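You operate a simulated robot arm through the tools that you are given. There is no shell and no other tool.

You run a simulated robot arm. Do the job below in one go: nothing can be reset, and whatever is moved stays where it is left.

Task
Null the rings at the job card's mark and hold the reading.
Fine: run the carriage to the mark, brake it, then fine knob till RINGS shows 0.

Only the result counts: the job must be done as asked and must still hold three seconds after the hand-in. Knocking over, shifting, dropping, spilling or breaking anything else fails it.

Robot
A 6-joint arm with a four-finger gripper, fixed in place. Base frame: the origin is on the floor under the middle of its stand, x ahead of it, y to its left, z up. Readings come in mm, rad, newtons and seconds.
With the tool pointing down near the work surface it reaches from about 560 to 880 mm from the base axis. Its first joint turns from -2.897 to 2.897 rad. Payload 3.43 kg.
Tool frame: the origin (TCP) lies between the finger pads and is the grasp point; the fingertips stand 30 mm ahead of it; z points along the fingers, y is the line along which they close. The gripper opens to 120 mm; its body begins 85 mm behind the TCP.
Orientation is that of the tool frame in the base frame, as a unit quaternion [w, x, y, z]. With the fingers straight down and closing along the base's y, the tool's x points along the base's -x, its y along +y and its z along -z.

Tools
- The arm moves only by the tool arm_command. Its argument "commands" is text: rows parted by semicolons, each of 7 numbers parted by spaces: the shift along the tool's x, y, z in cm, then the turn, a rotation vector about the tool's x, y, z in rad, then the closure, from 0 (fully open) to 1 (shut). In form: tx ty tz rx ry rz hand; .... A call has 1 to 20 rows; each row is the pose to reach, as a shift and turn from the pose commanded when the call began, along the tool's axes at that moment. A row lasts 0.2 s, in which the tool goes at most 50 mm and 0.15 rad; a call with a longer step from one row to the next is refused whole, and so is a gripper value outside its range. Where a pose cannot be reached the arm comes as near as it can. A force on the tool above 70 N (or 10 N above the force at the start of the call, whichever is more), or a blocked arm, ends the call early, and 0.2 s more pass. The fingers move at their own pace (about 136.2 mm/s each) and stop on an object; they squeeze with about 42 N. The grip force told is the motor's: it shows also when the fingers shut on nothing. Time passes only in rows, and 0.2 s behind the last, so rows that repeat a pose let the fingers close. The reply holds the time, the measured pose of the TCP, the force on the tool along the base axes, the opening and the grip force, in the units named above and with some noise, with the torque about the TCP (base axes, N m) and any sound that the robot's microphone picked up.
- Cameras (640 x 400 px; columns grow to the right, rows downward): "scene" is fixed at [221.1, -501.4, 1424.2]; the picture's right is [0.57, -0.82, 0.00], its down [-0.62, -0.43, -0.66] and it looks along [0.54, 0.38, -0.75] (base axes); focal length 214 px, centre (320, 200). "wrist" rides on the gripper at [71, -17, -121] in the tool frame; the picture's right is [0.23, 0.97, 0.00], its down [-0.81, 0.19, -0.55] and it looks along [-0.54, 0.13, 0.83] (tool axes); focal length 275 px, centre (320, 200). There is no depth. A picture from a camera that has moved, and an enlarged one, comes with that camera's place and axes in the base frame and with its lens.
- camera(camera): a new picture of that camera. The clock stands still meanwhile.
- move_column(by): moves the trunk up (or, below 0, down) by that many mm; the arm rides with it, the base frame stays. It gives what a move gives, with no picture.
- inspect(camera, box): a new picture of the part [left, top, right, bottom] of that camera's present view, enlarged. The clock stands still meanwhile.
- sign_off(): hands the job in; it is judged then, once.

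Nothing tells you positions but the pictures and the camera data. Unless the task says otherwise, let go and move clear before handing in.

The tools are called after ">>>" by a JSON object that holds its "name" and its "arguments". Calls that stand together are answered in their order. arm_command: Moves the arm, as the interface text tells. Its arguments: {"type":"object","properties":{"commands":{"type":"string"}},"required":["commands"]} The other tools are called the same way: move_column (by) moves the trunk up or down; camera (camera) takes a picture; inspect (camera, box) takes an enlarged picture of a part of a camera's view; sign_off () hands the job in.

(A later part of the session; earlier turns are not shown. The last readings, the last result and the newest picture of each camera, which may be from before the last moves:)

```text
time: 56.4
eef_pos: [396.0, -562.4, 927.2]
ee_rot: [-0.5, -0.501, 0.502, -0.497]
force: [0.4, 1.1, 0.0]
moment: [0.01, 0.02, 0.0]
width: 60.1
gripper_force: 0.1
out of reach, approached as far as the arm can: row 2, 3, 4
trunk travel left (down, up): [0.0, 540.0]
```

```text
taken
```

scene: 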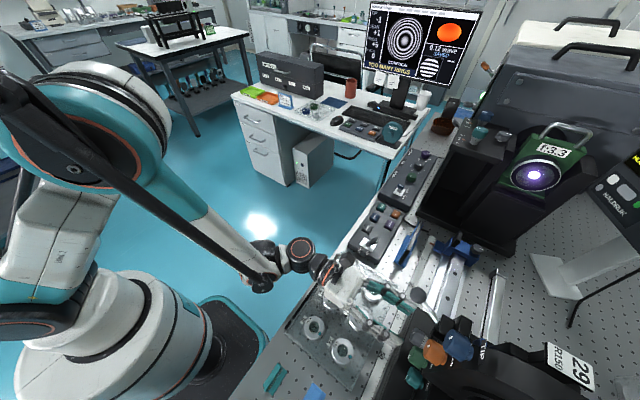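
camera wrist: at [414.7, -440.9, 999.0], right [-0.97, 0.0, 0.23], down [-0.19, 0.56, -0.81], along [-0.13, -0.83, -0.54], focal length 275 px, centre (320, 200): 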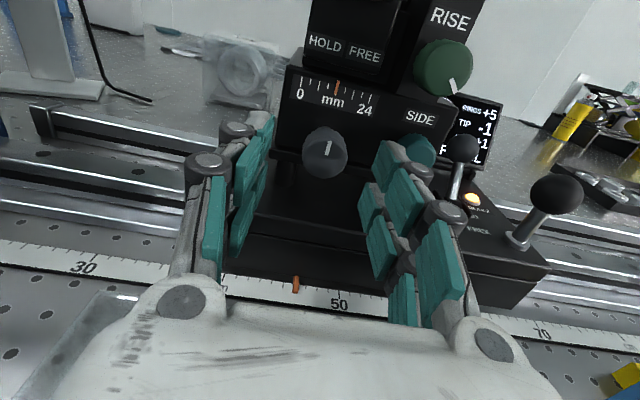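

>>> {"name": "inspect", "arguments": {"camera": "wrist", "box": [280, 110, 370, 200]}}

>>> {"name": "inspect", "arguments": {"camera": "scene", "box": [390, 290, 450, 350]}}

>>> {"name": "inspect", "arguments": {"camera": "scene", "box": [300, 240, 440, 340]}}

```text
4.44 times, centred on (325, 155) of wrist
camera zoom: at [414.7, -440.9, 999.0], right [-0.97, 0.0, 0.23], down [-0.19, 0.56, -0.81], along [-0.13, -0.83, -0.54], focal length 1224 px, centre (298, 400)
```

zoom: 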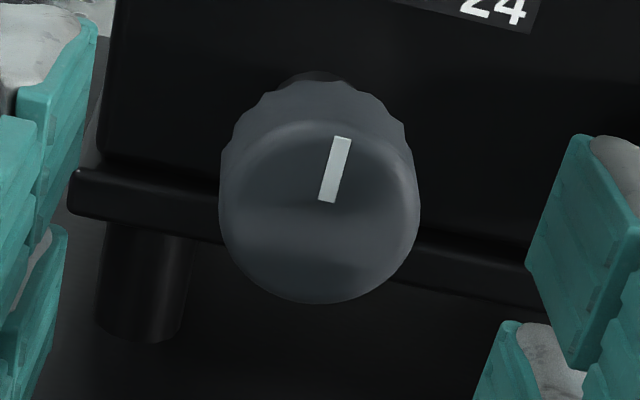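

```text
6.67 times, centred on (420, 320) of scene
camera zoom: at [221.1, -501.4, 1424.2], right [0.57, -0.82, 0.0], down [-0.62, -0.43, -0.66], along [0.54, 0.38, -0.75], focal length 1430 px, centre (-347, -600)
```

zoom: 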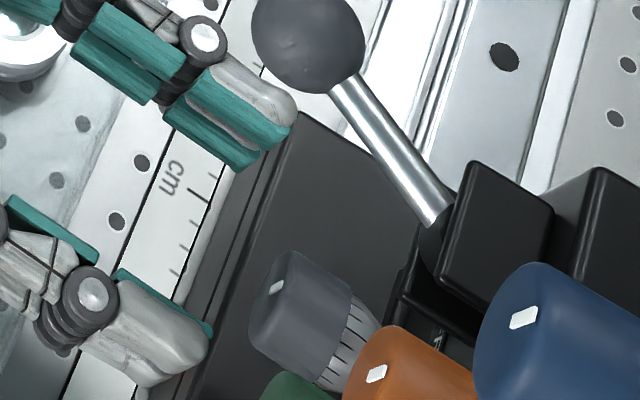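

```text
4.00 times, centred on (370, 290) of scene
camera zoom: at [221.1, -501.4, 1424.2], right [0.57, -0.82, 0.0], down [-0.62, -0.43, -0.66], along [0.54, 0.38, -0.75], focal length 858 px, centre (120, -160)
```

zoom: 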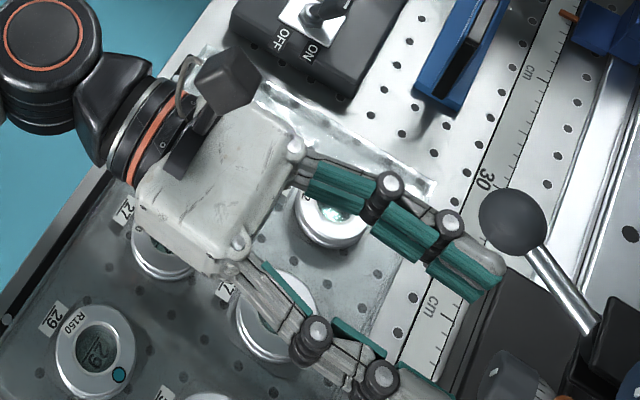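

The fingers are only about 24 mm thick, so there is room around the knob. I advance with a 46 mm opening until the fingertips overlap the knob by about 20 mm.

>>> {"name": "arm_command", "arguments": {"commands": "-0.1 0.15 0.5 0 0 0 0.617; -0.2 0.3 1.5 0 0 0 0.617; -0.2 0.3 2.5 0 0 0 0.617; -0.2 0.3 3.5 0 0 0 0.617; -0.2 0.3 3.5 0 0 0 0.617"}}

>>> {"name": "camera", "arguments": {"camera": "wrist"}}

>>> {"name": "inspect", "arguments": {"camera": "scene", "box": [360, 260, 460, 360]}}

```text
time: 57.6
eef_pos: [394.2, -596.6, 924.9]
ee_rot: [-0.501, -0.5, 0.502, -0.497]
force: [-0.3, -0.8, 0.2]
moment: [-0.02, 0.01, 0.0]
width: 45.9
gripper_force: 0.0
trunk travel left (down, up): [0.0, 540.0]
```

```text
taken
camera wrist: at [411.3, -475.6, 997.0], right [-0.97, 0.0, 0.23], down [-0.19, 0.56, -0.81], along [-0.13, -0.83, -0.54], focal length 275 px, centre (320, 200)
```

wrist: 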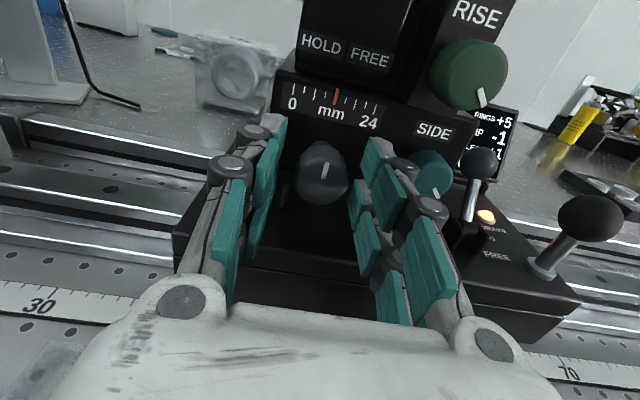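

```text
4.00 times, centred on (410, 310) of scene
camera zoom: at [221.1, -501.4, 1424.2], right [0.57, -0.82, 0.0], down [-0.62, -0.43, -0.66], along [0.54, 0.38, -0.75], focal length 858 px, centre (-40, -240)
```

zoom: 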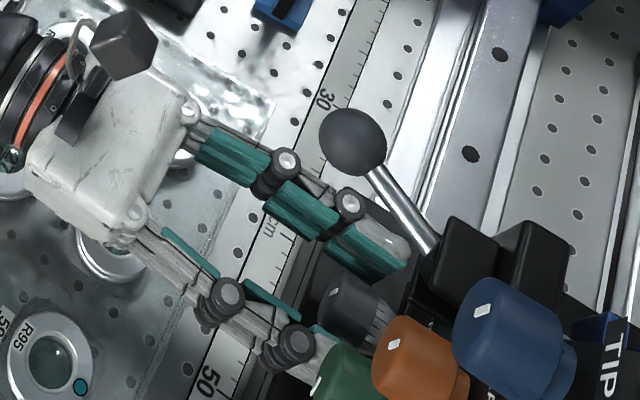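

>>> {"name": "inspect", "arguments": {"camera": "wrist", "box": [270, 110, 390, 210]}}

```text
4.00 times, centred on (330, 160) of wrist
camera zoom: at [411.3, -475.6, 997.0], right [-0.97, 0.0, 0.23], down [-0.19, 0.56, -0.81], along [-0.13, -0.83, -0.54], focal length 1101 px, centre (280, 360)
```

zoom: 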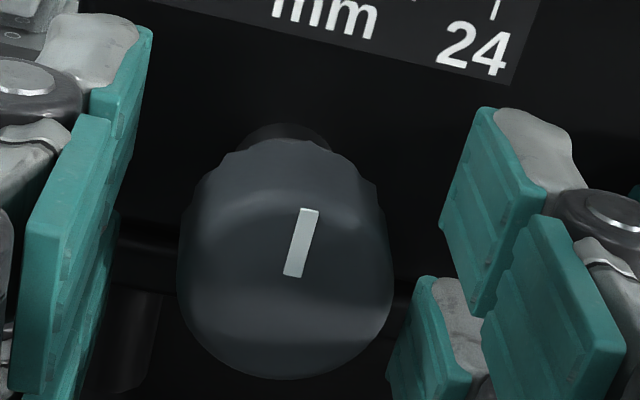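

The knob is centred between the pads. I close on it.

>>> {"name": "arm_command", "arguments": {"commands": "0 0 0 0 0 0 0.75; 0 0 0 0 0 0 1; 0 0 0 0 0 0 1"}}

>>> {"name": "camera", "arguments": {"camera": "wrist"}}

```text
time: 58.4
eef_pos: [392.7, -596.6, 926.1]
ee_rot: [-0.501, -0.5, 0.502, -0.497]
force: [-6.1, 1.8, -2.0]
moment: [0.07, 0.01, -0.21]
width: 28.2
gripper_force: 45.0
trunk travel left (down, up): [0.0, 540.0]
```

```text
taken
camera wrist: at [410.5, -475.6, 997.1], right [-0.97, 0.0, 0.23], down [-0.19, 0.56, -0.81], along [-0.13, -0.83, -0.54], focal length 275 px, centre (320, 200)
```

wrist: 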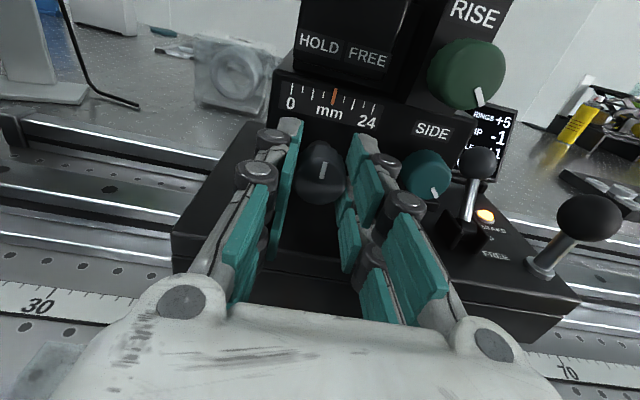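

Gripped with low side force (width 28 mm). I turn it 0.5 rad clockwise as a trial and read the monitor.

>>> {"name": "arm_command", "arguments": {"commands": "0 0 0 0 0 0.1 1; 0 0 0 0 0 0.2 1; 0 0 0 0 0 0.3 1; 0 0 0 0 0 0.4 1; 0 0 0 0 0 0.5 1; 0 0 0 0 0 0.5 1"}}

>>> {"name": "inspect", "arguments": {"camera": "scene", "box": [360, 0, 490, 90]}}

>>> {"name": "camera", "arguments": {"camera": "wrist"}}

```text
time: 59.8
eef_pos: [391.6, -597.1, 924.7]
ee_rot: [-0.362, -0.359, 0.61, -0.606]
force: [-20.9, 6.5, -9.9]
moment: [0.14, 0.03, -0.69]
width: 28.1
gripper_force: 45.5
trunk travel left (down, up): [0.0, 540.0]
```

```text
4.44 times, centred on (425, 45) of scene
camera zoom: at [221.1, -501.4, 1424.2], right [0.57, -0.82, 0.0], down [-0.62, -0.43, -0.66], along [0.54, 0.38, -0.75], focal length 953 px, centre (-147, 889)
```

zoom: 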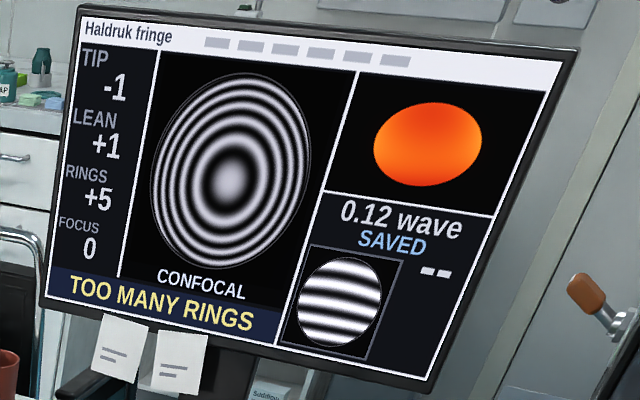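

```text
taken
camera wrist: at [373.3, -475.4, 996.3], right [-0.96, 0.01, -0.27], down [0.22, 0.55, -0.8], along [0.14, -0.83, -0.54], focal length 275 px, centre (320, 200)
```

wrist: 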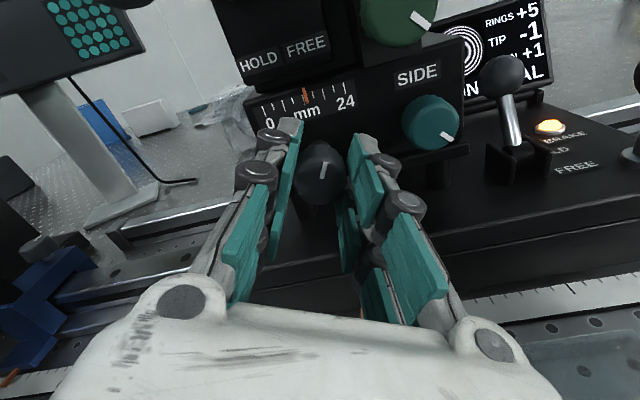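

>>> {"name": "inspect", "arguments": {"camera": "wrist", "box": [240, 70, 380, 200]}}

>>> {"name": "inspect", "arguments": {"camera": "scene", "box": [610, 120, 640, 170]}}

>>> {"name": "inspect", "arguments": {"camera": "scene", "box": [370, 0, 430, 80]}}

```text
3.08 times, centred on (310, 135) of wrist
camera zoom: at [373.3, -475.4, 996.3], right [-0.96, 0.01, -0.27], down [0.22, 0.55, -0.8], along [0.14, -0.83, -0.54], focal length 847 px, centre (351, 400)
```

zoom: 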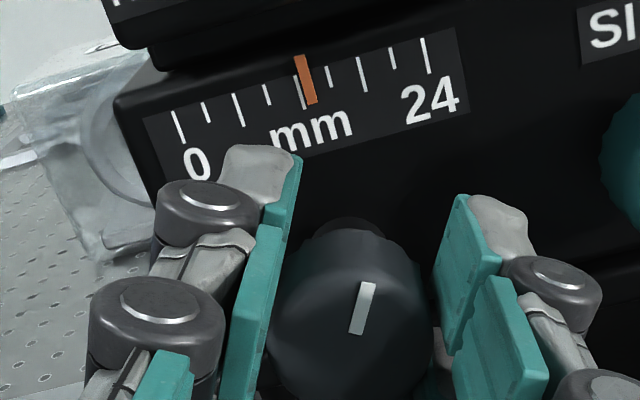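

```text
8.00 times, centred on (625, 145) of scene
camera zoom: at [221.1, -501.4, 1424.2], right [0.57, -0.82, 0.0], down [-0.62, -0.43, -0.66], along [0.54, 0.38, -0.75], focal length 1716 px, centre (-2120, 640)
```

zoom: 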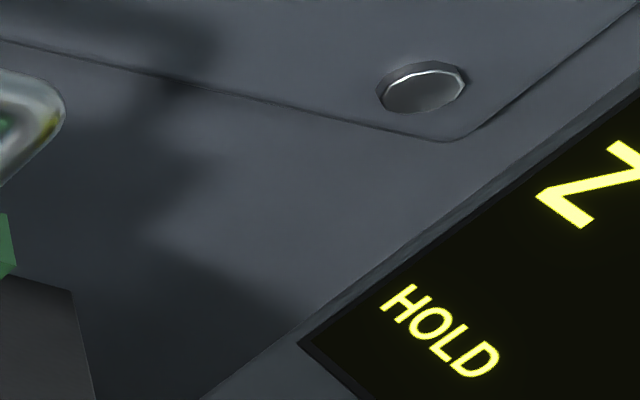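

```text
5.00 times, centred on (400, 40) of scene
camera zoom: at [221.1, -501.4, 1424.2], right [0.57, -0.82, 0.0], down [-0.62, -0.43, -0.66], along [0.54, 0.38, -0.75], focal length 1072 px, centre (-80, 1000)
```

zoom: 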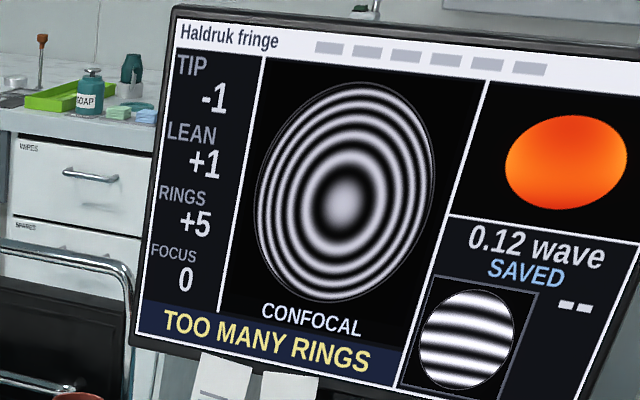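

The pointer moved up slightly from 12, so clockwise raises the fine reading. I turn counter-clockwise by 1.2 rad and check the effect on RINGS.

>>> {"name": "arm_command", "arguments": {"commands": "0 0 0 0 0 -0.12 1; 0 0 0 0 0 -0.24 1; 0 0 0 0 0 -0.36 1; 0 0 0 0 0 -0.48 1; 0 0 0 0 0 -0.6 1; 0 0 0 0 0 -0.72 1; 0 0 0 0 0 -0.84 1; 0 0 0 0 0 -0.96 1; 0 0 0 0 0 -1.08 1; 0 0 0 0 0 -1.2 1; 0 0 0 0 0 -1.2 1"}}

>>> {"name": "inspect", "arguments": {"camera": "scene", "box": [360, 0, 490, 90]}}

>>> {"name": "inspect", "arguments": {"camera": "wrist", "box": [240, 70, 400, 210]}}

```text
time: 62.2
eef_pos: [395.0, -596.2, 925.7]
ee_rot: [0.641, 0.643, -0.297, 0.296]
force: [2.3, 4.7, -11.5]
moment: [0.32, -0.03, 0.22]
width: 28.1
gripper_force: 44.9
trunk travel left (down, up): [0.0, 540.0]
```

```text
4.44 times, centred on (425, 45) of scene
camera zoom: at [221.1, -501.4, 1424.2], right [0.57, -0.82, 0.0], down [-0.62, -0.43, -0.66], along [0.54, 0.38, -0.75], focal length 953 px, centre (-147, 889)
```

zoom: 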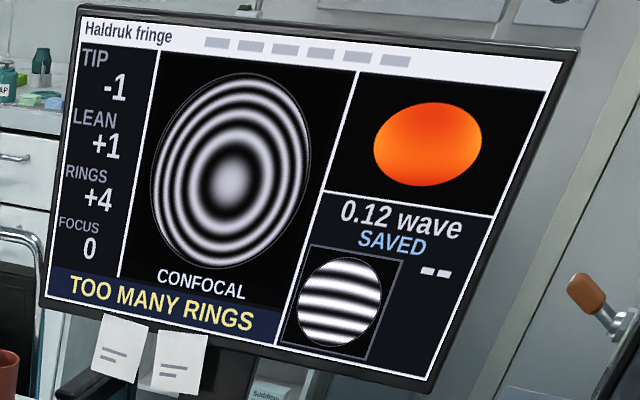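

```text
2.86 times, centred on (320, 140) of wrist
camera zoom: at [454.7, -475.5, 968.8], right [-0.59, 0.0, 0.81], down [-0.67, 0.56, -0.49], along [-0.45, -0.83, -0.33], focal length 786 px, centre (320, 371)
```

zoom: 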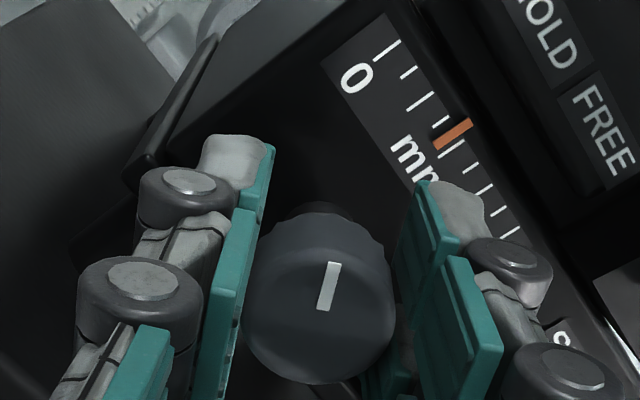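

RINGS dropped to +4 and the pointer is falling, so counter-clockwise is right. I turn another 0.84 rad.

>>> {"name": "arm_command", "arguments": {"commands": "0 0 0 0 0 -0.12 1; 0 0 0 0 0 -0.24 1; 0 0 0 0 0 -0.36 1; 0 0 0 0 0 -0.48 1; 0 0 0 0 0 -0.6 1; 0 0 0 0 0 -0.72 1; 0 0 0 0 0 -0.84 1; 0 0 0 0 0 -0.84 1"}}

>>> {"name": "inspect", "arguments": {"camera": "scene", "box": [360, 0, 490, 90]}}

>>> {"name": "camera", "arguments": {"camera": "wrist"}}

>>> {"name": "inspect", "arguments": {"camera": "scene", "box": [340, 240, 460, 360]}}

```text
time: 64.2
eef_pos: [395.0, -597.7, 923.7]
ee_rot: [0.722, 0.691, -0.025, 0.035]
force: [12.6, 24.7, -24.6]
moment: [1.49, -0.01, 1.46]
width: 28.5
gripper_force: 45.2
out of reach, approached as far as the arm can: row 7, 8
trunk travel left (down, up): [0.0, 540.0]
stopped in row 8: the force on the tool passed its limit at 73 N (the readings are from after the stop); the commanded pose is now the measured one
```

```text
4.44 times, centred on (425, 45) of scene
camera zoom: at [221.1, -501.4, 1424.2], right [0.57, -0.82, 0.0], down [-0.62, -0.43, -0.66], along [0.54, 0.38, -0.75], focal length 953 px, centre (-147, 889)
```

zoom: 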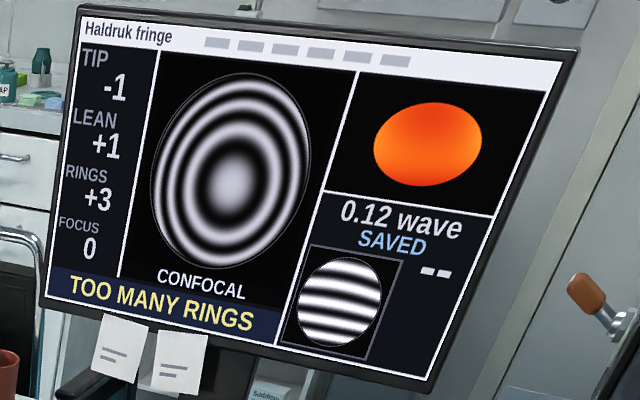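

```text
taken
camera wrist: at [466.2, -475.8, 906.3], right [0.15, 0.05, 0.99], down [-0.83, 0.55, 0.1], along [-0.54, -0.84, 0.12], focal length 275 px, centre (320, 200)
```

wrist: 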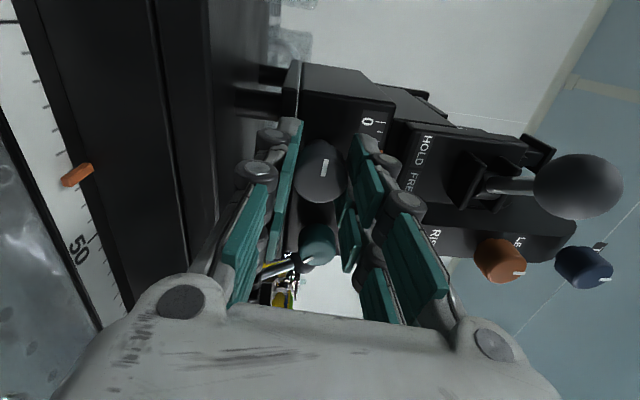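

```text
3.33 times, centred on (400, 300) of scene
camera zoom: at [221.1, -501.4, 1424.2], right [0.57, -0.82, 0.0], down [-0.62, -0.43, -0.66], along [0.54, 0.38, -0.75], focal length 715 px, centre (53, -133)
```

zoom: 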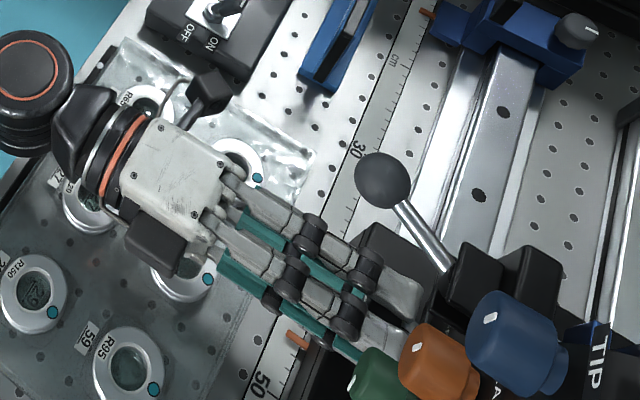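

RINGS is now +3, and the arm hit its turning limit near -1.5 rad. I open, back off the knob and straighten the tool, then turn back clockwise for a new grip.

>>> {"name": "arm_command", "arguments": {"commands": "0 0 0 0 0 0 0.7; 0 0 0 0 0 0 0.6; 0 0 0 0 0 0 0.55; -0.1 0.05 -1 0.02 -0.008 0 0.55; -0.2 0.1 -2 0.043 -0.016 0 0.55; -0.2 0.13 -3.1 0.043 -0.016 0 0.55; -0.2 0.13 -3.1 0.043 -0.016 0 0.55"}}

>>> {"name": "inspect", "arguments": {"camera": "scene", "box": [360, 0, 490, 90]}}

>>> {"name": "camera", "arguments": {"camera": "wrist"}}

```text
time: 65.8
eef_pos: [392.7, -574.3, 929.7]
ee_rot: [0.716, 0.696, -0.039, 0.037]
force: [-0.1, -0.4, -0.7]
moment: [-0.01, 0.0, 0.0]
width: 53.7
gripper_force: 0.1
out of reach, approached as far as the arm can: row 5, 6, 7
trunk travel left (down, up): [0.0, 540.0]
```

```text
4.44 times, centred on (425, 45) of scene
camera zoom: at [221.1, -501.4, 1424.2], right [0.57, -0.82, 0.0], down [-0.62, -0.43, -0.66], along [0.54, 0.38, -0.75], focal length 953 px, centre (-147, 889)
```

zoom: 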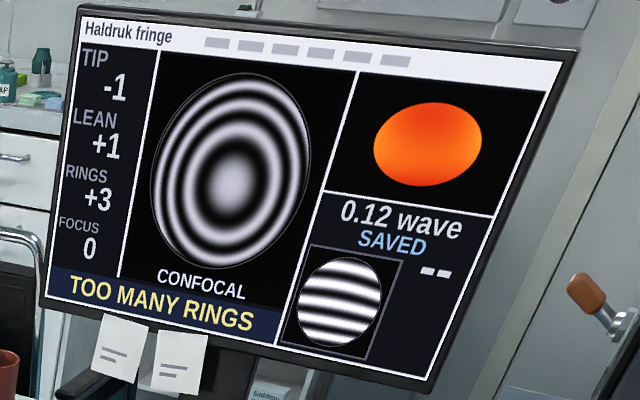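

```text
taken
camera wrist: at [466.7, -452.5, 917.2], right [0.12, 0.02, 0.99], down [-0.82, 0.56, 0.09], along [-0.55, -0.83, 0.09], focal length 275 px, centre (320, 200)
```

wrist: 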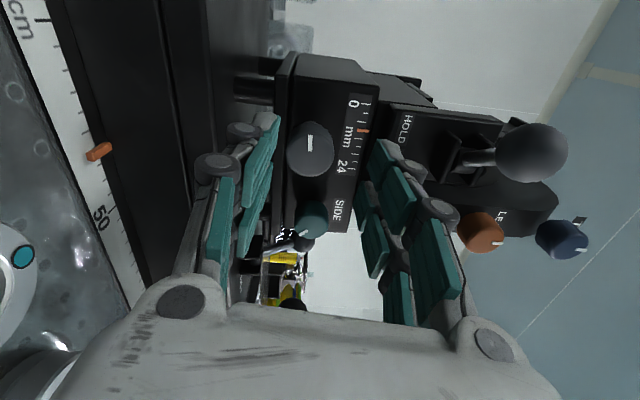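

The reading held at +3 and the fingers are clear of the knob face. I rotate the tool clockwise by 2.7 rad in free air.

>>> {"name": "arm_command", "arguments": {"commands": "0 0 0 0 0 0.14 0.55; 0 0 0 0 0 0.28 0.55; 0 0 0 0 0 0.42 0.55; 0 0 0 0 0 0.56 0.55; 0 0 0 0 0 0.7 0.55; 0 0 0 0 0 0.84 0.55; 0 0 0 0 0 0.98 0.55; 0 0 0 0 0 1.12 0.55; 0 0 0 0 0 1.26 0.55; 0 0 0 0 0 1.4 0.55; 0 0 0 0 0 1.54 0.55; 0 0 0 0 0 1.68 0.55; 0 0 0 0 0 1.82 0.55; 0 0 0 0 0 1.96 0.55; 0 0 0 0 0 2.1 0.55; 0 0 0 0 0 2.24 0.55; 0 0 0 0 0 2.38 0.55; 0 0 0 0 0 2.52 0.55; 0 0 0 0 0 2.66 0.55; 0 0 0 0 0 2.7 0.55"}}

>>> {"name": "camera", "arguments": {"camera": "wrist"}}

>>> {"name": "inspect", "arguments": {"camera": "scene", "box": [340, 240, 460, 360]}}

```text
time: 70.0
eef_pos: [393.4, -573.5, 928.7]
ee_rot: [0.126, 0.123, -0.695, 0.697]
force: [-0.3, -0.5, -0.9]
moment: [-0.02, 0.02, 0.03]
width: 54.0
gripper_force: 0.1
trunk travel left (down, up): [0.0, 540.0]
```

```text
taken
camera wrist: at [333.3, -451.6, 968.9], right [-0.56, 0.0, -0.83], down [0.7, 0.55, -0.46], along [0.45, -0.84, -0.3], focal length 275 px, centre (320, 200)
```

wrist: 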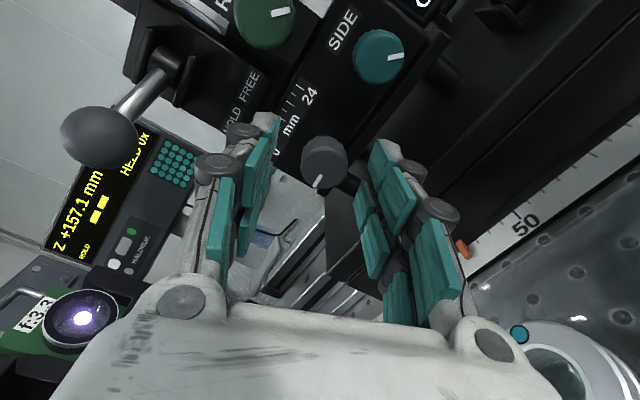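

```text
3.33 times, centred on (400, 300) of scene
camera zoom: at [221.1, -501.4, 1424.2], right [0.57, -0.82, 0.0], down [-0.62, -0.43, -0.66], along [0.54, 0.38, -0.75], focal length 715 px, centre (53, -133)
```

zoom: 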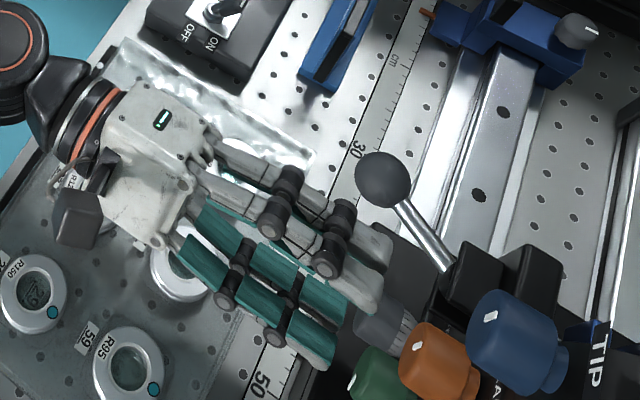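

The DRO is visible from here. I zoom in on it and on the knob.

>>> {"name": "inspect", "arguments": {"camera": "wrist", "box": [40, 110, 220, 290]}}

>>> {"name": "inspect", "arguments": {"camera": "wrist", "box": [260, 60, 400, 210]}}

```text
2.22 times, centred on (130, 200) of wrist
camera zoom: at [333.3, -451.6, 968.9], right [-0.56, 0.0, -0.83], down [0.7, 0.55, -0.46], along [0.45, -0.84, -0.3], focal length 612 px, centre (742, 200)
```

zoom: 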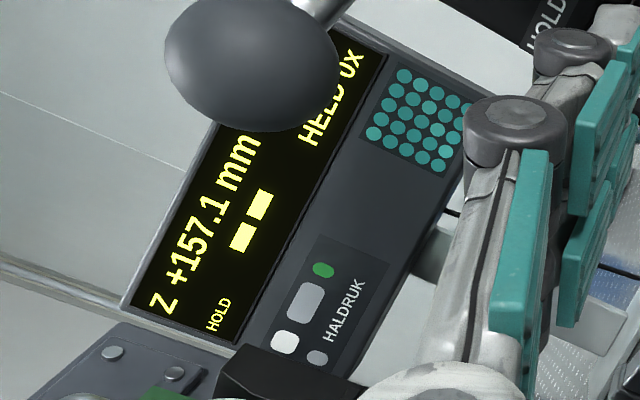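

```text
2.67 times, centred on (330, 135) of wrist
camera zoom: at [333.3, -451.6, 968.9], right [-0.56, 0.0, -0.83], down [0.7, 0.55, -0.46], along [0.45, -0.84, -0.3], focal length 734 px, centre (293, 373)
```

zoom: 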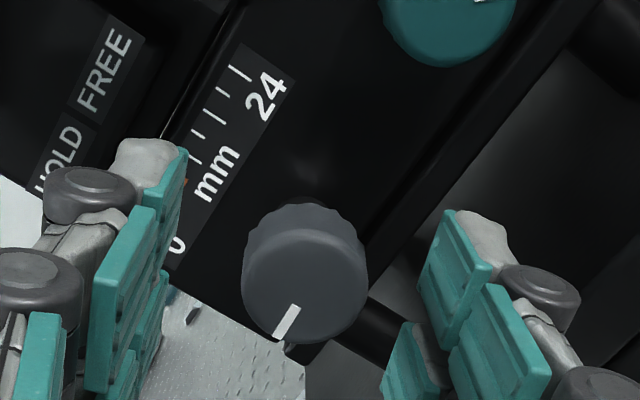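

The DRO reads Z +157.1, HELD 0x. I align with the knob axis, narrow to 42 mm and advance to grip it again.

>>> {"name": "arm_command", "arguments": {"commands": "-0.1 0.25 0 0 0 0 0.65; -0.17 0.45 0 0 0 0 0.65; -0.17 0.45 1 0 0 0 0.65; -0.17 0.45 2.3 0 0 0 0.65; -0.17 0.45 2.3 0 0 0 0.65"}}

>>> {"name": "camera", "arguments": {"camera": "wrist"}}

>>> {"name": "inspect", "arguments": {"camera": "scene", "box": [340, 240, 460, 360]}}

```text
time: 71.2
eef_pos: [393.4, -597.7, 925.4]
ee_rot: [-0.128, -0.124, 0.696, -0.696]
force: [-0.6, -0.1, 0.0]
moment: [-0.03, 0.0, 0.04]
width: 41.8
gripper_force: 0.0
trunk travel left (down, up): [0.0, 540.0]
```

```text
taken
camera wrist: at [332.7, -475.4, 964.5], right [-0.56, 0.0, -0.83], down [0.7, 0.55, -0.47], along [0.45, -0.84, -0.31], focal length 275 px, centre (320, 200)
```

wrist: 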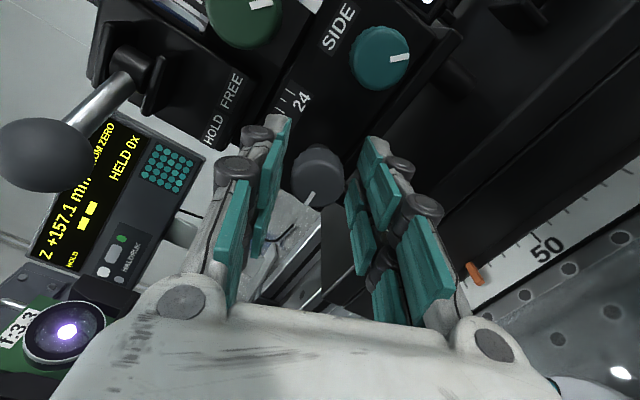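

```text
3.33 times, centred on (400, 300) of scene
camera zoom: at [221.1, -501.4, 1424.2], right [0.57, -0.82, 0.0], down [-0.62, -0.43, -0.66], along [0.54, 0.38, -0.75], focal length 715 px, centre (53, -133)
```

zoom: 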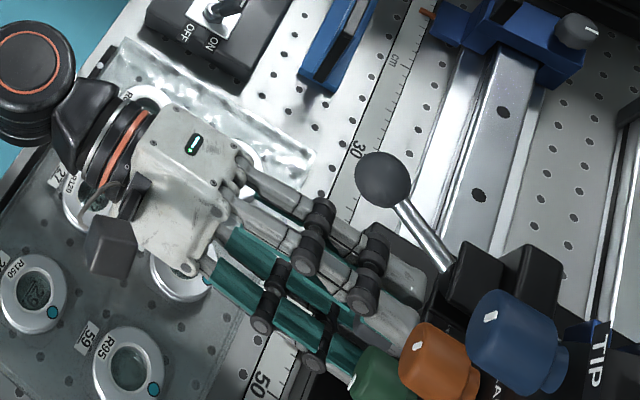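

Aligned. I grip and turn counter-clockwise 1.5 rad.

>>> {"name": "arm_command", "arguments": {"commands": "0 0 0 0 0 0 0.8; 0 0 0 0 0 0 1; 0 0 0 0 0 0 1; 0 0 0 0 0 -0.12 1; 0 0 0 0 0 -0.24 1; 0 0 0 0 0 -0.36 1; 0 0 0 0 0 -0.48 1; 0 0 0 0 0 -0.6 1; 0 0 0 0 0 -0.72 1; 0 0 0 0 0 -0.84 1; 0 0 0 0 0 -0.96 1; 0 0 0 0 0 -1.08 1; 0 0 0 0 0 -1.2 1; 0 0 0 0 0 -1.32 1; 0 0 0 0 0 -1.4 1; 0 0 0 0 0 -1.4 1"}}

>>> {"name": "inspect", "arguments": {"camera": "scene", "box": [360, 0, 490, 90]}}

>>> {"name": "camera", "arguments": {"camera": "wrist"}}

```text
time: 74.6
eef_pos: [396.3, -597.5, 922.9]
ee_rot: [0.546, 0.544, -0.45, 0.451]
force: [43.7, -24.3, 28.3]
moment: [-0.91, 0.02, 1.06]
width: 28.0
gripper_force: 45.0
trunk travel left (down, up): [0.0, 540.0]
```

```text
4.44 times, centred on (425, 45) of scene
camera zoom: at [221.1, -501.4, 1424.2], right [0.57, -0.82, 0.0], down [-0.62, -0.43, -0.66], along [0.54, 0.38, -0.75], focal length 953 px, centre (-147, 889)
```

zoom: 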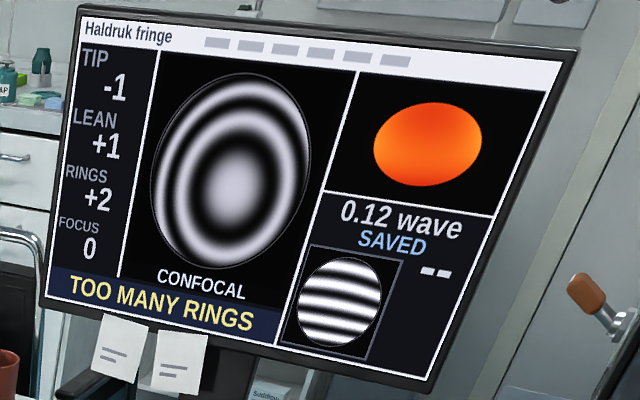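

```text
taken
camera wrist: at [427.3, -475.1, 989.4], right [-0.91, 0.0, 0.41], down [-0.34, 0.55, -0.76], along [-0.23, -0.83, -0.5], focal length 275 px, centre (320, 200)
```

wrist: 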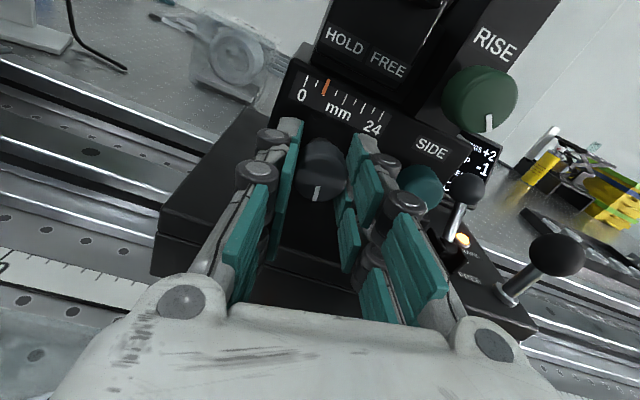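

RINGS is +2 and the fine pointer is near 6.5. Side force has built up, so I relieve it by a small shift and read again before turning on.

>>> {"name": "arm_command", "arguments": {"commands": "0.12 -0.13 0.05 0 0 0 1; 0.22 -0.24 0.1 0 0 0 1; 0.22 -0.24 0.1 0 0 0 1"}}

>>> {"name": "inspect", "arguments": {"camera": "scene", "box": [360, 0, 490, 90]}}

>>> {"name": "inspect", "arguments": {"camera": "wrist", "box": [260, 60, 400, 210]}}

```text
time: 75.4
eef_pos: [398.4, -597.2, 923.1]
ee_rot: [0.546, 0.543, -0.453, 0.449]
force: [17.3, 22.8, -33.5]
moment: [0.96, 0.02, 0.72]
width: 27.7
gripper_force: 45.0
trunk travel left (down, up): [0.0, 540.0]
```

```text
4.44 times, centred on (425, 45) of scene
camera zoom: at [221.1, -501.4, 1424.2], right [0.57, -0.82, 0.0], down [-0.62, -0.43, -0.66], along [0.54, 0.38, -0.75], focal length 953 px, centre (-147, 889)
```

zoom: 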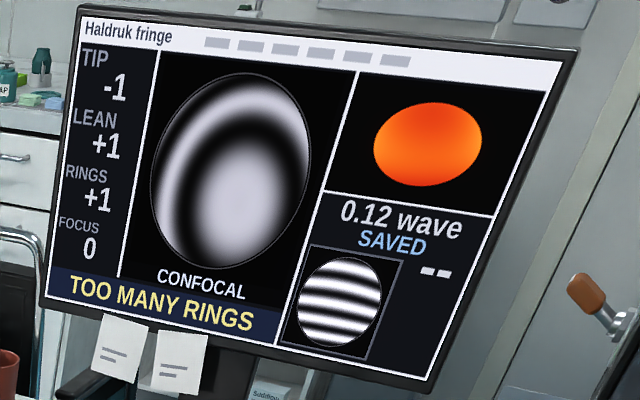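

```text
2.67 times, centred on (330, 135) of wrist
camera zoom: at [428.5, -475.5, 990.1], right [-0.91, 0.01, 0.41], down [-0.34, 0.56, -0.76], along [-0.23, -0.83, -0.51], focal length 734 px, centre (293, 373)
```

zoom: 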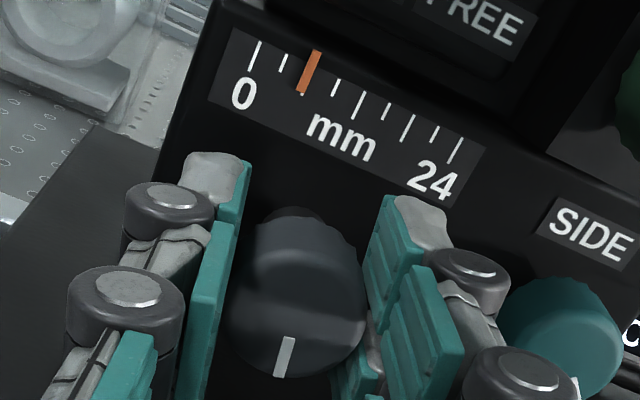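

RINGS is +1: the knob rides on the fine stage, which follows +x. I turn 0.4 rad more counter-clockwise while following the stage and relieving the vertical load.

>>> {"name": "arm_command", "arguments": {"commands": "-0.05 -0.05 0 0 0 0 1; -0.1 -0.1 0 0 0 -0.08 1; -0.1 -0.13 0 0 0 -0.16 1; -0.1 -0.15 0 0 0 -0.24 1; -0.1 -0.17 0 0 0 -0.32 1; -0.1 -0.19 0 0 0 -0.4 1; -0.1 -0.19 0 0 0 -0.4 1"}}

>>> {"name": "inspect", "arguments": {"camera": "scene", "box": [360, 0, 490, 90]}}

>>> {"name": "inspect", "arguments": {"camera": "wrist", "box": [260, 60, 400, 210]}}

```text
time: 77.0
eef_pos: [398.8, -596.9, 922.6]
ee_rot: [0.626, 0.621, -0.335, 0.331]
force: [2.3, 31.6, -35.6]
moment: [1.01, 0.0, 0.13]
width: 28.0
gripper_force: 44.8
trunk travel left (down, up): [0.0, 540.0]
```

```text
4.44 times, centred on (425, 45) of scene
camera zoom: at [221.1, -501.4, 1424.2], right [0.57, -0.82, 0.0], down [-0.62, -0.43, -0.66], along [0.54, 0.38, -0.75], focal length 953 px, centre (-147, 889)
```

zoom: 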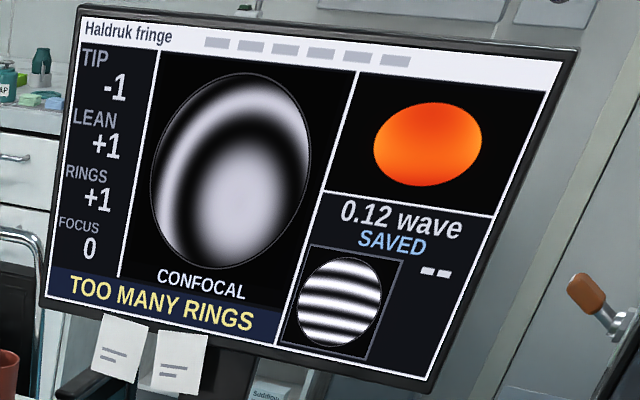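

```text
2.67 times, centred on (330, 135) of wrist
camera zoom: at [453.5, -475.8, 973.0], right [-0.68, 0.01, 0.73], down [-0.61, 0.56, -0.57], along [-0.41, -0.83, -0.37], focal length 734 px, centre (293, 373)
```

zoom: 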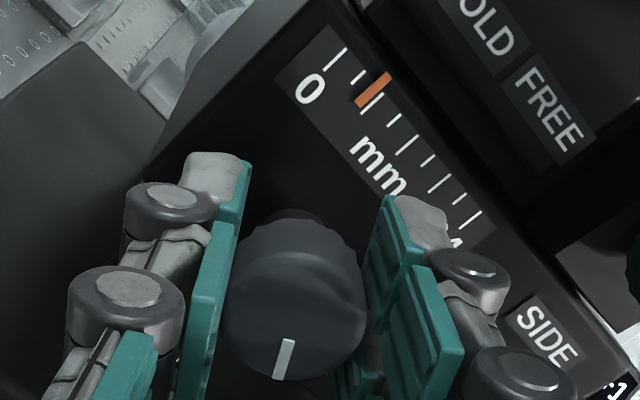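

The display is whole-numbered and still shows +1, with the pointer near 5. I relieve the vertical load and turn 0.3 rad more.

>>> {"name": "arm_command", "arguments": {"commands": "-0.07 -0.08 -0.08 0 0 0 1; -0.14 -0.15 -0.15 0 0 0 1; -0.13 -0.17 -0.15 0 0 -0.08 1; -0.12 -0.19 -0.15 0 0 -0.16 1; -0.12 -0.2 -0.15 0 0 -0.24 1; -0.12 -0.21 -0.15 0 0 -0.3 1; -0.12 -0.21 -0.15 0 0 -0.3 1"}}

>>> {"name": "inspect", "arguments": {"camera": "scene", "box": [360, 0, 490, 90]}}

>>> {"name": "inspect", "arguments": {"camera": "wrist", "box": [260, 60, 400, 210]}}

```text
time: 78.6
eef_pos: [398.5, -597.1, 922.1]
ee_rot: [0.669, 0.664, -0.238, 0.234]
force: [16.3, -33.9, 47.0]
moment: [-1.11, 0.0, 0.58]
width: 28.1
gripper_force: 45.1
trunk travel left (down, up): [0.0, 540.0]
```

```text
4.44 times, centred on (425, 45) of scene
camera zoom: at [221.1, -501.4, 1424.2], right [0.57, -0.82, 0.0], down [-0.62, -0.43, -0.66], along [0.54, 0.38, -0.75], focal length 953 px, centre (-147, 889)
```

zoom: 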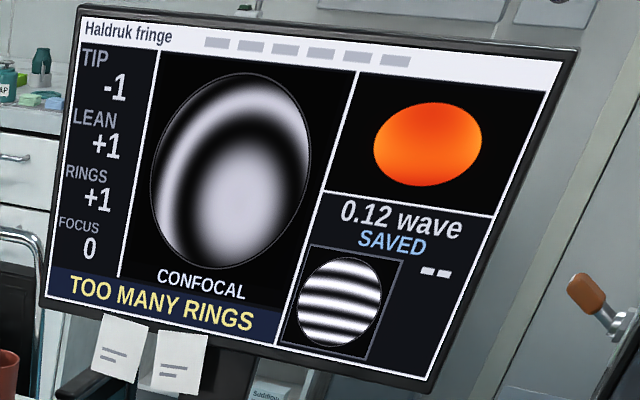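

```text
2.67 times, centred on (330, 135) of wrist
camera zoom: at [466.0, -475.8, 954.4], right [-0.43, 0.01, 0.9], down [-0.75, 0.56, -0.36], along [-0.5, -0.83, -0.24], focal length 734 px, centre (293, 373)
```

zoom: 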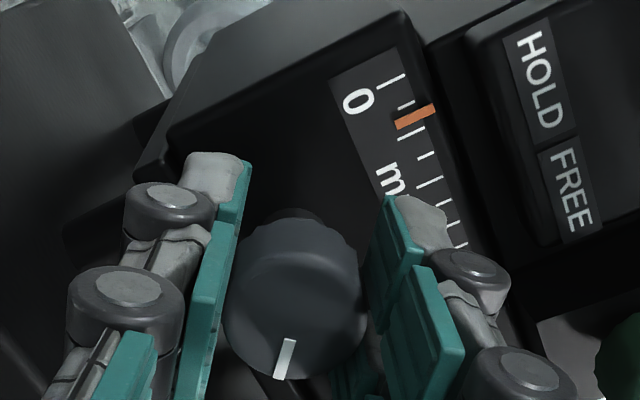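

Still +1 with the pointer near 4.4. I halve the last relief shift (the load flipped sign) and turn 0.2 rad more.

>>> {"name": "arm_command", "arguments": {"commands": "0.05 0.03 0.04 0 0 0 1; 0.1 0.06 0.075 0 0 0 1; 0.11 0.05 0.075 0 0 -0.07 1; 0.12 0.04 0.075 0 0 -0.14 1; 0.13 0.03 0.075 0 0 -0.2 1; 0.13 0.03 0.075 0 0 -0.2 1"}}

>>> {"name": "inspect", "arguments": {"camera": "scene", "box": [360, 0, 490, 90]}}

>>> {"name": "inspect", "arguments": {"camera": "wrist", "box": [260, 60, 400, 210]}}

```text
time: 80.0
eef_pos: [398.7, -597.6, 923.9]
ee_rot: [0.689, 0.685, -0.171, 0.167]
force: [6.5, -16.8, 24.4]
moment: [-0.73, 0.02, 0.31]
width: 27.9
gripper_force: 44.9
trunk travel left (down, up): [0.0, 540.0]
```

```text
4.44 times, centred on (425, 45) of scene
camera zoom: at [221.1, -501.4, 1424.2], right [0.57, -0.82, 0.0], down [-0.62, -0.43, -0.66], along [0.54, 0.38, -0.75], focal length 953 px, centre (-147, 889)
```

zoom: 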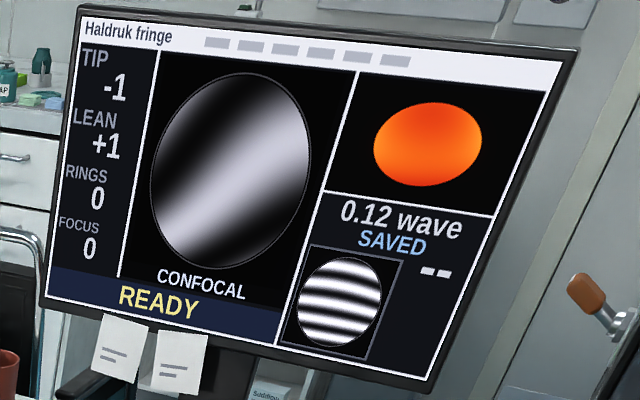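

```text
2.67 times, centred on (330, 135) of wrist
camera zoom: at [471.2, -475.8, 941.1], right [-0.25, 0.0, 0.97], down [-0.8, 0.56, -0.21], along [-0.54, -0.83, -0.13], focal length 734 px, centre (293, 373)
```

zoom: 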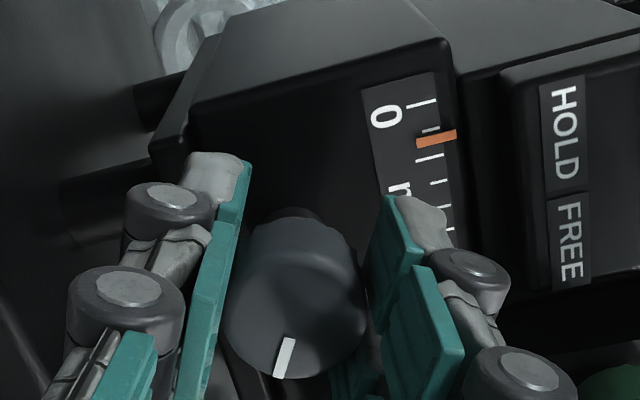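

RINGS shows 0 and the monitor says READY. I go a little deeper into the zero window (0.12 rad) while easing the loads, so that release doesn't tip it back.

>>> {"name": "arm_command", "arguments": {"commands": "0.03 0.02 0.02 0 0 0 1; 0.05 0.03 0.03 0 0 -0.04 1; 0.05 0.03 0.03 0 0 -0.08 1; 0.055 0.025 0.03 0 0 -0.12 1; 0.055 0.025 0.03 0 0 -0.12 1"}}

>>> {"name": "inspect", "arguments": {"camera": "scene", "box": [360, 0, 490, 90]}}

>>> {"name": "inspect", "arguments": {"camera": "wrist", "box": [260, 60, 400, 210]}}

```text
time: 81.2
eef_pos: [399.0, -597.1, 924.1]
ee_rot: [0.697, 0.694, -0.13, 0.125]
force: [-2.5, 3.9, 3.0]
moment: [0.01, -0.01, -0.06]
width: 27.7
gripper_force: 45.4
trunk travel left (down, up): [0.0, 540.0]
```

```text
4.44 times, centred on (425, 45) of scene
camera zoom: at [221.1, -501.4, 1424.2], right [0.57, -0.82, 0.0], down [-0.62, -0.43, -0.66], along [0.54, 0.38, -0.75], focal length 953 px, centre (-147, 889)
```

zoom: 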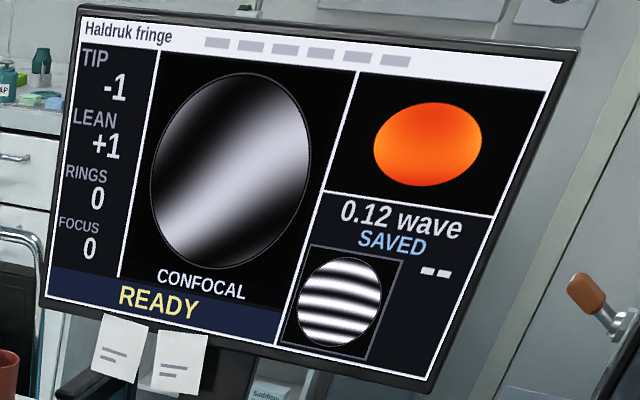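

```text
2.67 times, centred on (330, 135) of wrist
camera zoom: at [473.2, -475.8, 932.6], right [-0.13, 0.0, 0.99], down [-0.82, 0.56, -0.11], along [-0.55, -0.83, -0.07], focal length 734 px, centre (293, 373)
```

zoom: 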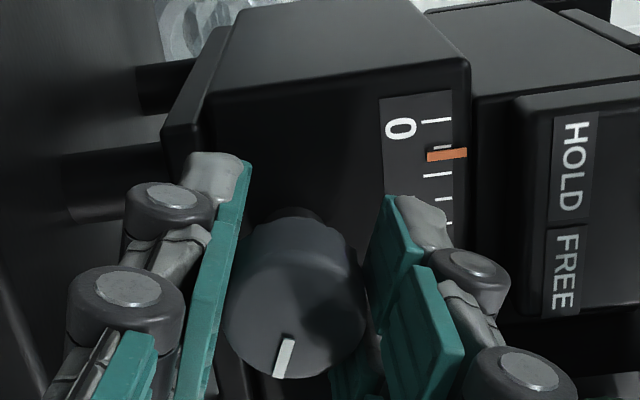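

RINGS stays 0 with almost no load on the tool. I open slowly, back away and check that it holds.

>>> {"name": "arm_command", "arguments": {"commands": "0 0 0 0 0 0 0.76; 0 0 0 0 0 0 0.74; 0 0 0 0 0 0 0.7; 0 0 0 0 0 0 0.65; 0 0 0 0 0 0 0.6; 0 0 -0.5 0 0 0 0.6; 0 0 -1.5 0 0 0 0.6; 0 0 -2.5 0 0 0 0.6; 0 0 -2.5 0 0 0 0.6"}}

>>> {"name": "inspect", "arguments": {"camera": "scene", "box": [360, 0, 490, 90]}}

>>> {"name": "camera", "arguments": {"camera": "wrist"}}

```text
time: 83.2
eef_pos: [398.5, -573.9, 921.9]
ee_rot: [0.697, 0.694, -0.13, 0.126]
force: [0.6, -0.1, -0.2]
moment: [-0.02, 0.02, 0.0]
width: 48.2
gripper_force: 0.1
trunk travel left (down, up): [0.0, 540.0]
```

```text
4.44 times, centred on (425, 45) of scene
camera zoom: at [221.1, -501.4, 1424.2], right [0.57, -0.82, 0.0], down [-0.62, -0.43, -0.66], along [0.54, 0.38, -0.75], focal length 953 px, centre (-147, 889)
```

zoom: 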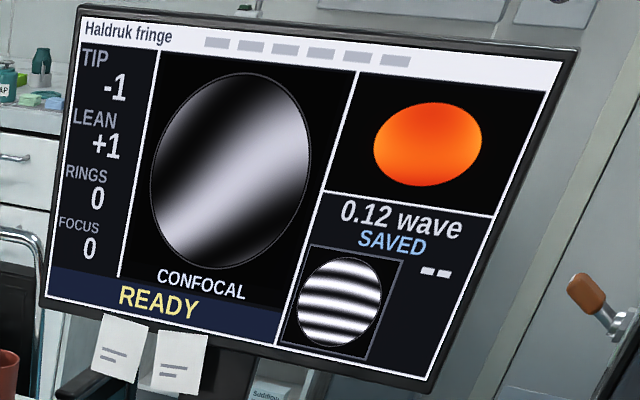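

```text
taken
camera wrist: at [472.9, -451.3, 931.9], right [-0.13, 0.0, 0.99], down [-0.82, 0.56, -0.11], along [-0.55, -0.83, -0.07], focal length 275 px, centre (320, 200)
```

wrist: 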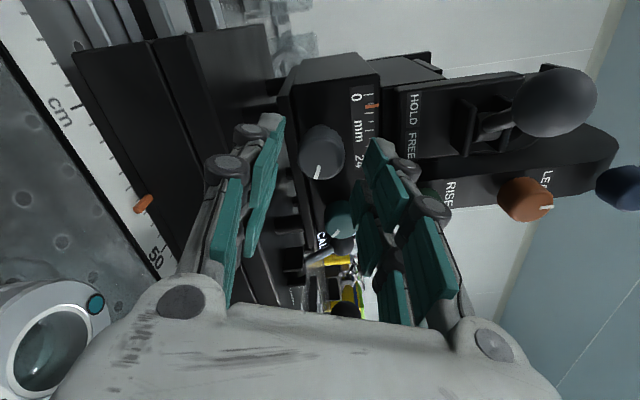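

RINGS stays 0 and READY after release. Now I turn the tool upright again in place, then tilt it away from the carriage toward the pose for pressing HOLD.

>>> {"name": "arm_command", "arguments": {"commands": "0 0 -0.3 0 0 0.12 0.6; 0 0 -0.5 0 0 0.24 0.6; 0 0 -0.5 0 0 0.36 0.6; 0 0 -0.5 0 0 0.48 0.6; 0 0 -0.5 0 0 0.6 0.6; 0 0 -0.5 0 0 0.72 0.6; 0 0 -0.5 0 0 0.84 0.6; 0 0 -0.5 0 0 0.96 0.6; 0 0 -0.5 0 0 1.08 0.6; 0 0 -0.5 0 0 1.2 0.6; 0 0 -0.5 0 0 1.2 0.6"}}

>>> {"name": "camera", "arguments": {"camera": "wrist"}}

```text
time: 85.6
eef_pos: [400.4, -567.1, 922.8]
ee_rot: [0.503, 0.499, -0.499, 0.498]
force: [0.5, 0.8, -0.6]
moment: [0.0, 0.01, 0.01]
width: 47.9
gripper_force: 0.1
trunk travel left (down, up): [0.0, 540.0]
```

```text
taken
camera wrist: at [418.6, -446.0, 994.2], right [-0.97, 0.01, 0.24], down [-0.19, 0.55, -0.81], along [-0.14, -0.83, -0.53], focal length 275 px, centre (320, 200)
```

wrist: 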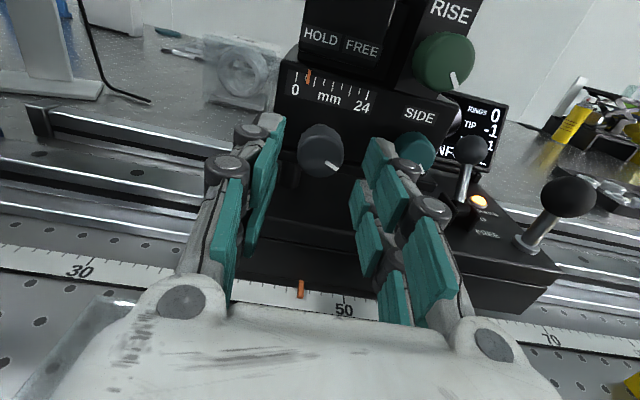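

>>> {"name": "inspect", "arguments": {"camera": "wrist", "box": [280, 60, 380, 130]}}

>>> {"name": "inspect", "arguments": {"camera": "scene", "box": [398, 328, 414, 348]}}

>>> {"name": "arm_command", "arguments": {"commands": "0 0 -0.5 0 -0.1 0 0.6; 0 0 -1.5 0 -0.22 0 0.6; 0 0 -3 0 -0.35 0 0.6; 0 0 -5 0 -0.48 0 0.6; 0 0 -7 0 -0.6 0 0.6; 0 0 -9 0 -0.7 0 0.6"}}

>>> {"name": "camera", "arguments": {"camera": "scene"}}

```text
5.71 times, centred on (330, 95) of wrist
camera zoom: at [418.6, -446.0, 994.2], right [-0.97, 0.01, 0.24], down [-0.19, 0.55, -0.81], along [-0.14, -0.83, -0.53], focal length 1573 px, centre (263, 800)
```

zoom: 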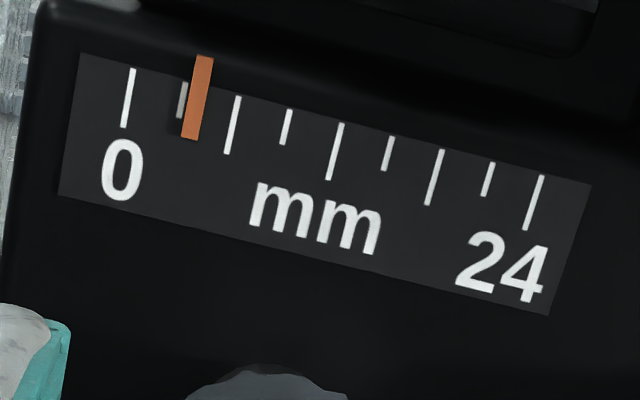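

```text
16.00 times, centred on (406, 338) of scene
camera zoom: at [221.1, -501.4, 1424.2], right [0.57, -0.82, 0.0], down [-0.62, -0.43, -0.66], along [0.54, 0.38, -0.75], focal length 3432 px, centre (-1056, -2008)
```

zoom: 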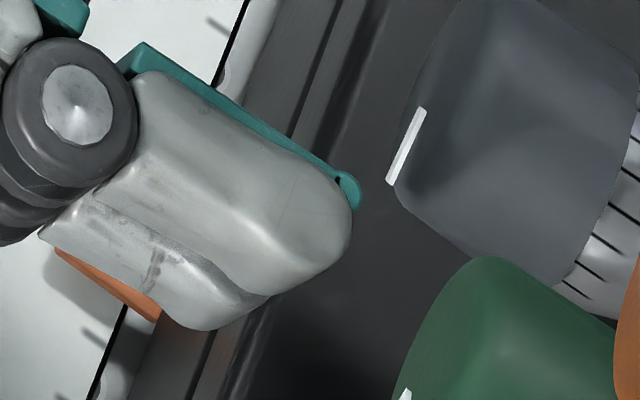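

```text
time: 87.0
eef_pos: [401.2, -476.8, 922.5]
ee_rot: [-0.302, -0.64, 0.642, -0.295]
force: [0.3, -0.6, 0.0]
moment: [0.01, 0.01, -0.01]
width: 47.9
gripper_force: 0.1
trunk travel left (down, up): [0.0, 540.0]
```

```text
taken
```

scene: 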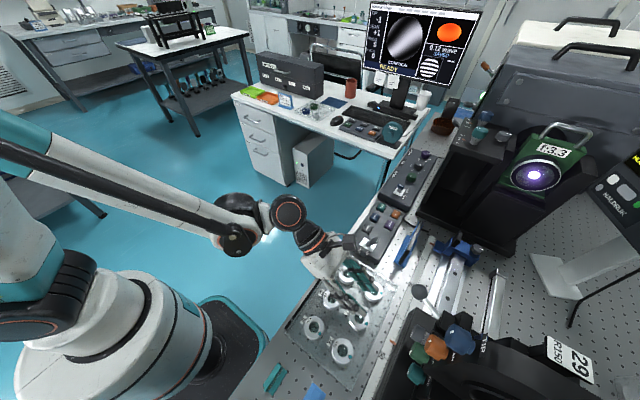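

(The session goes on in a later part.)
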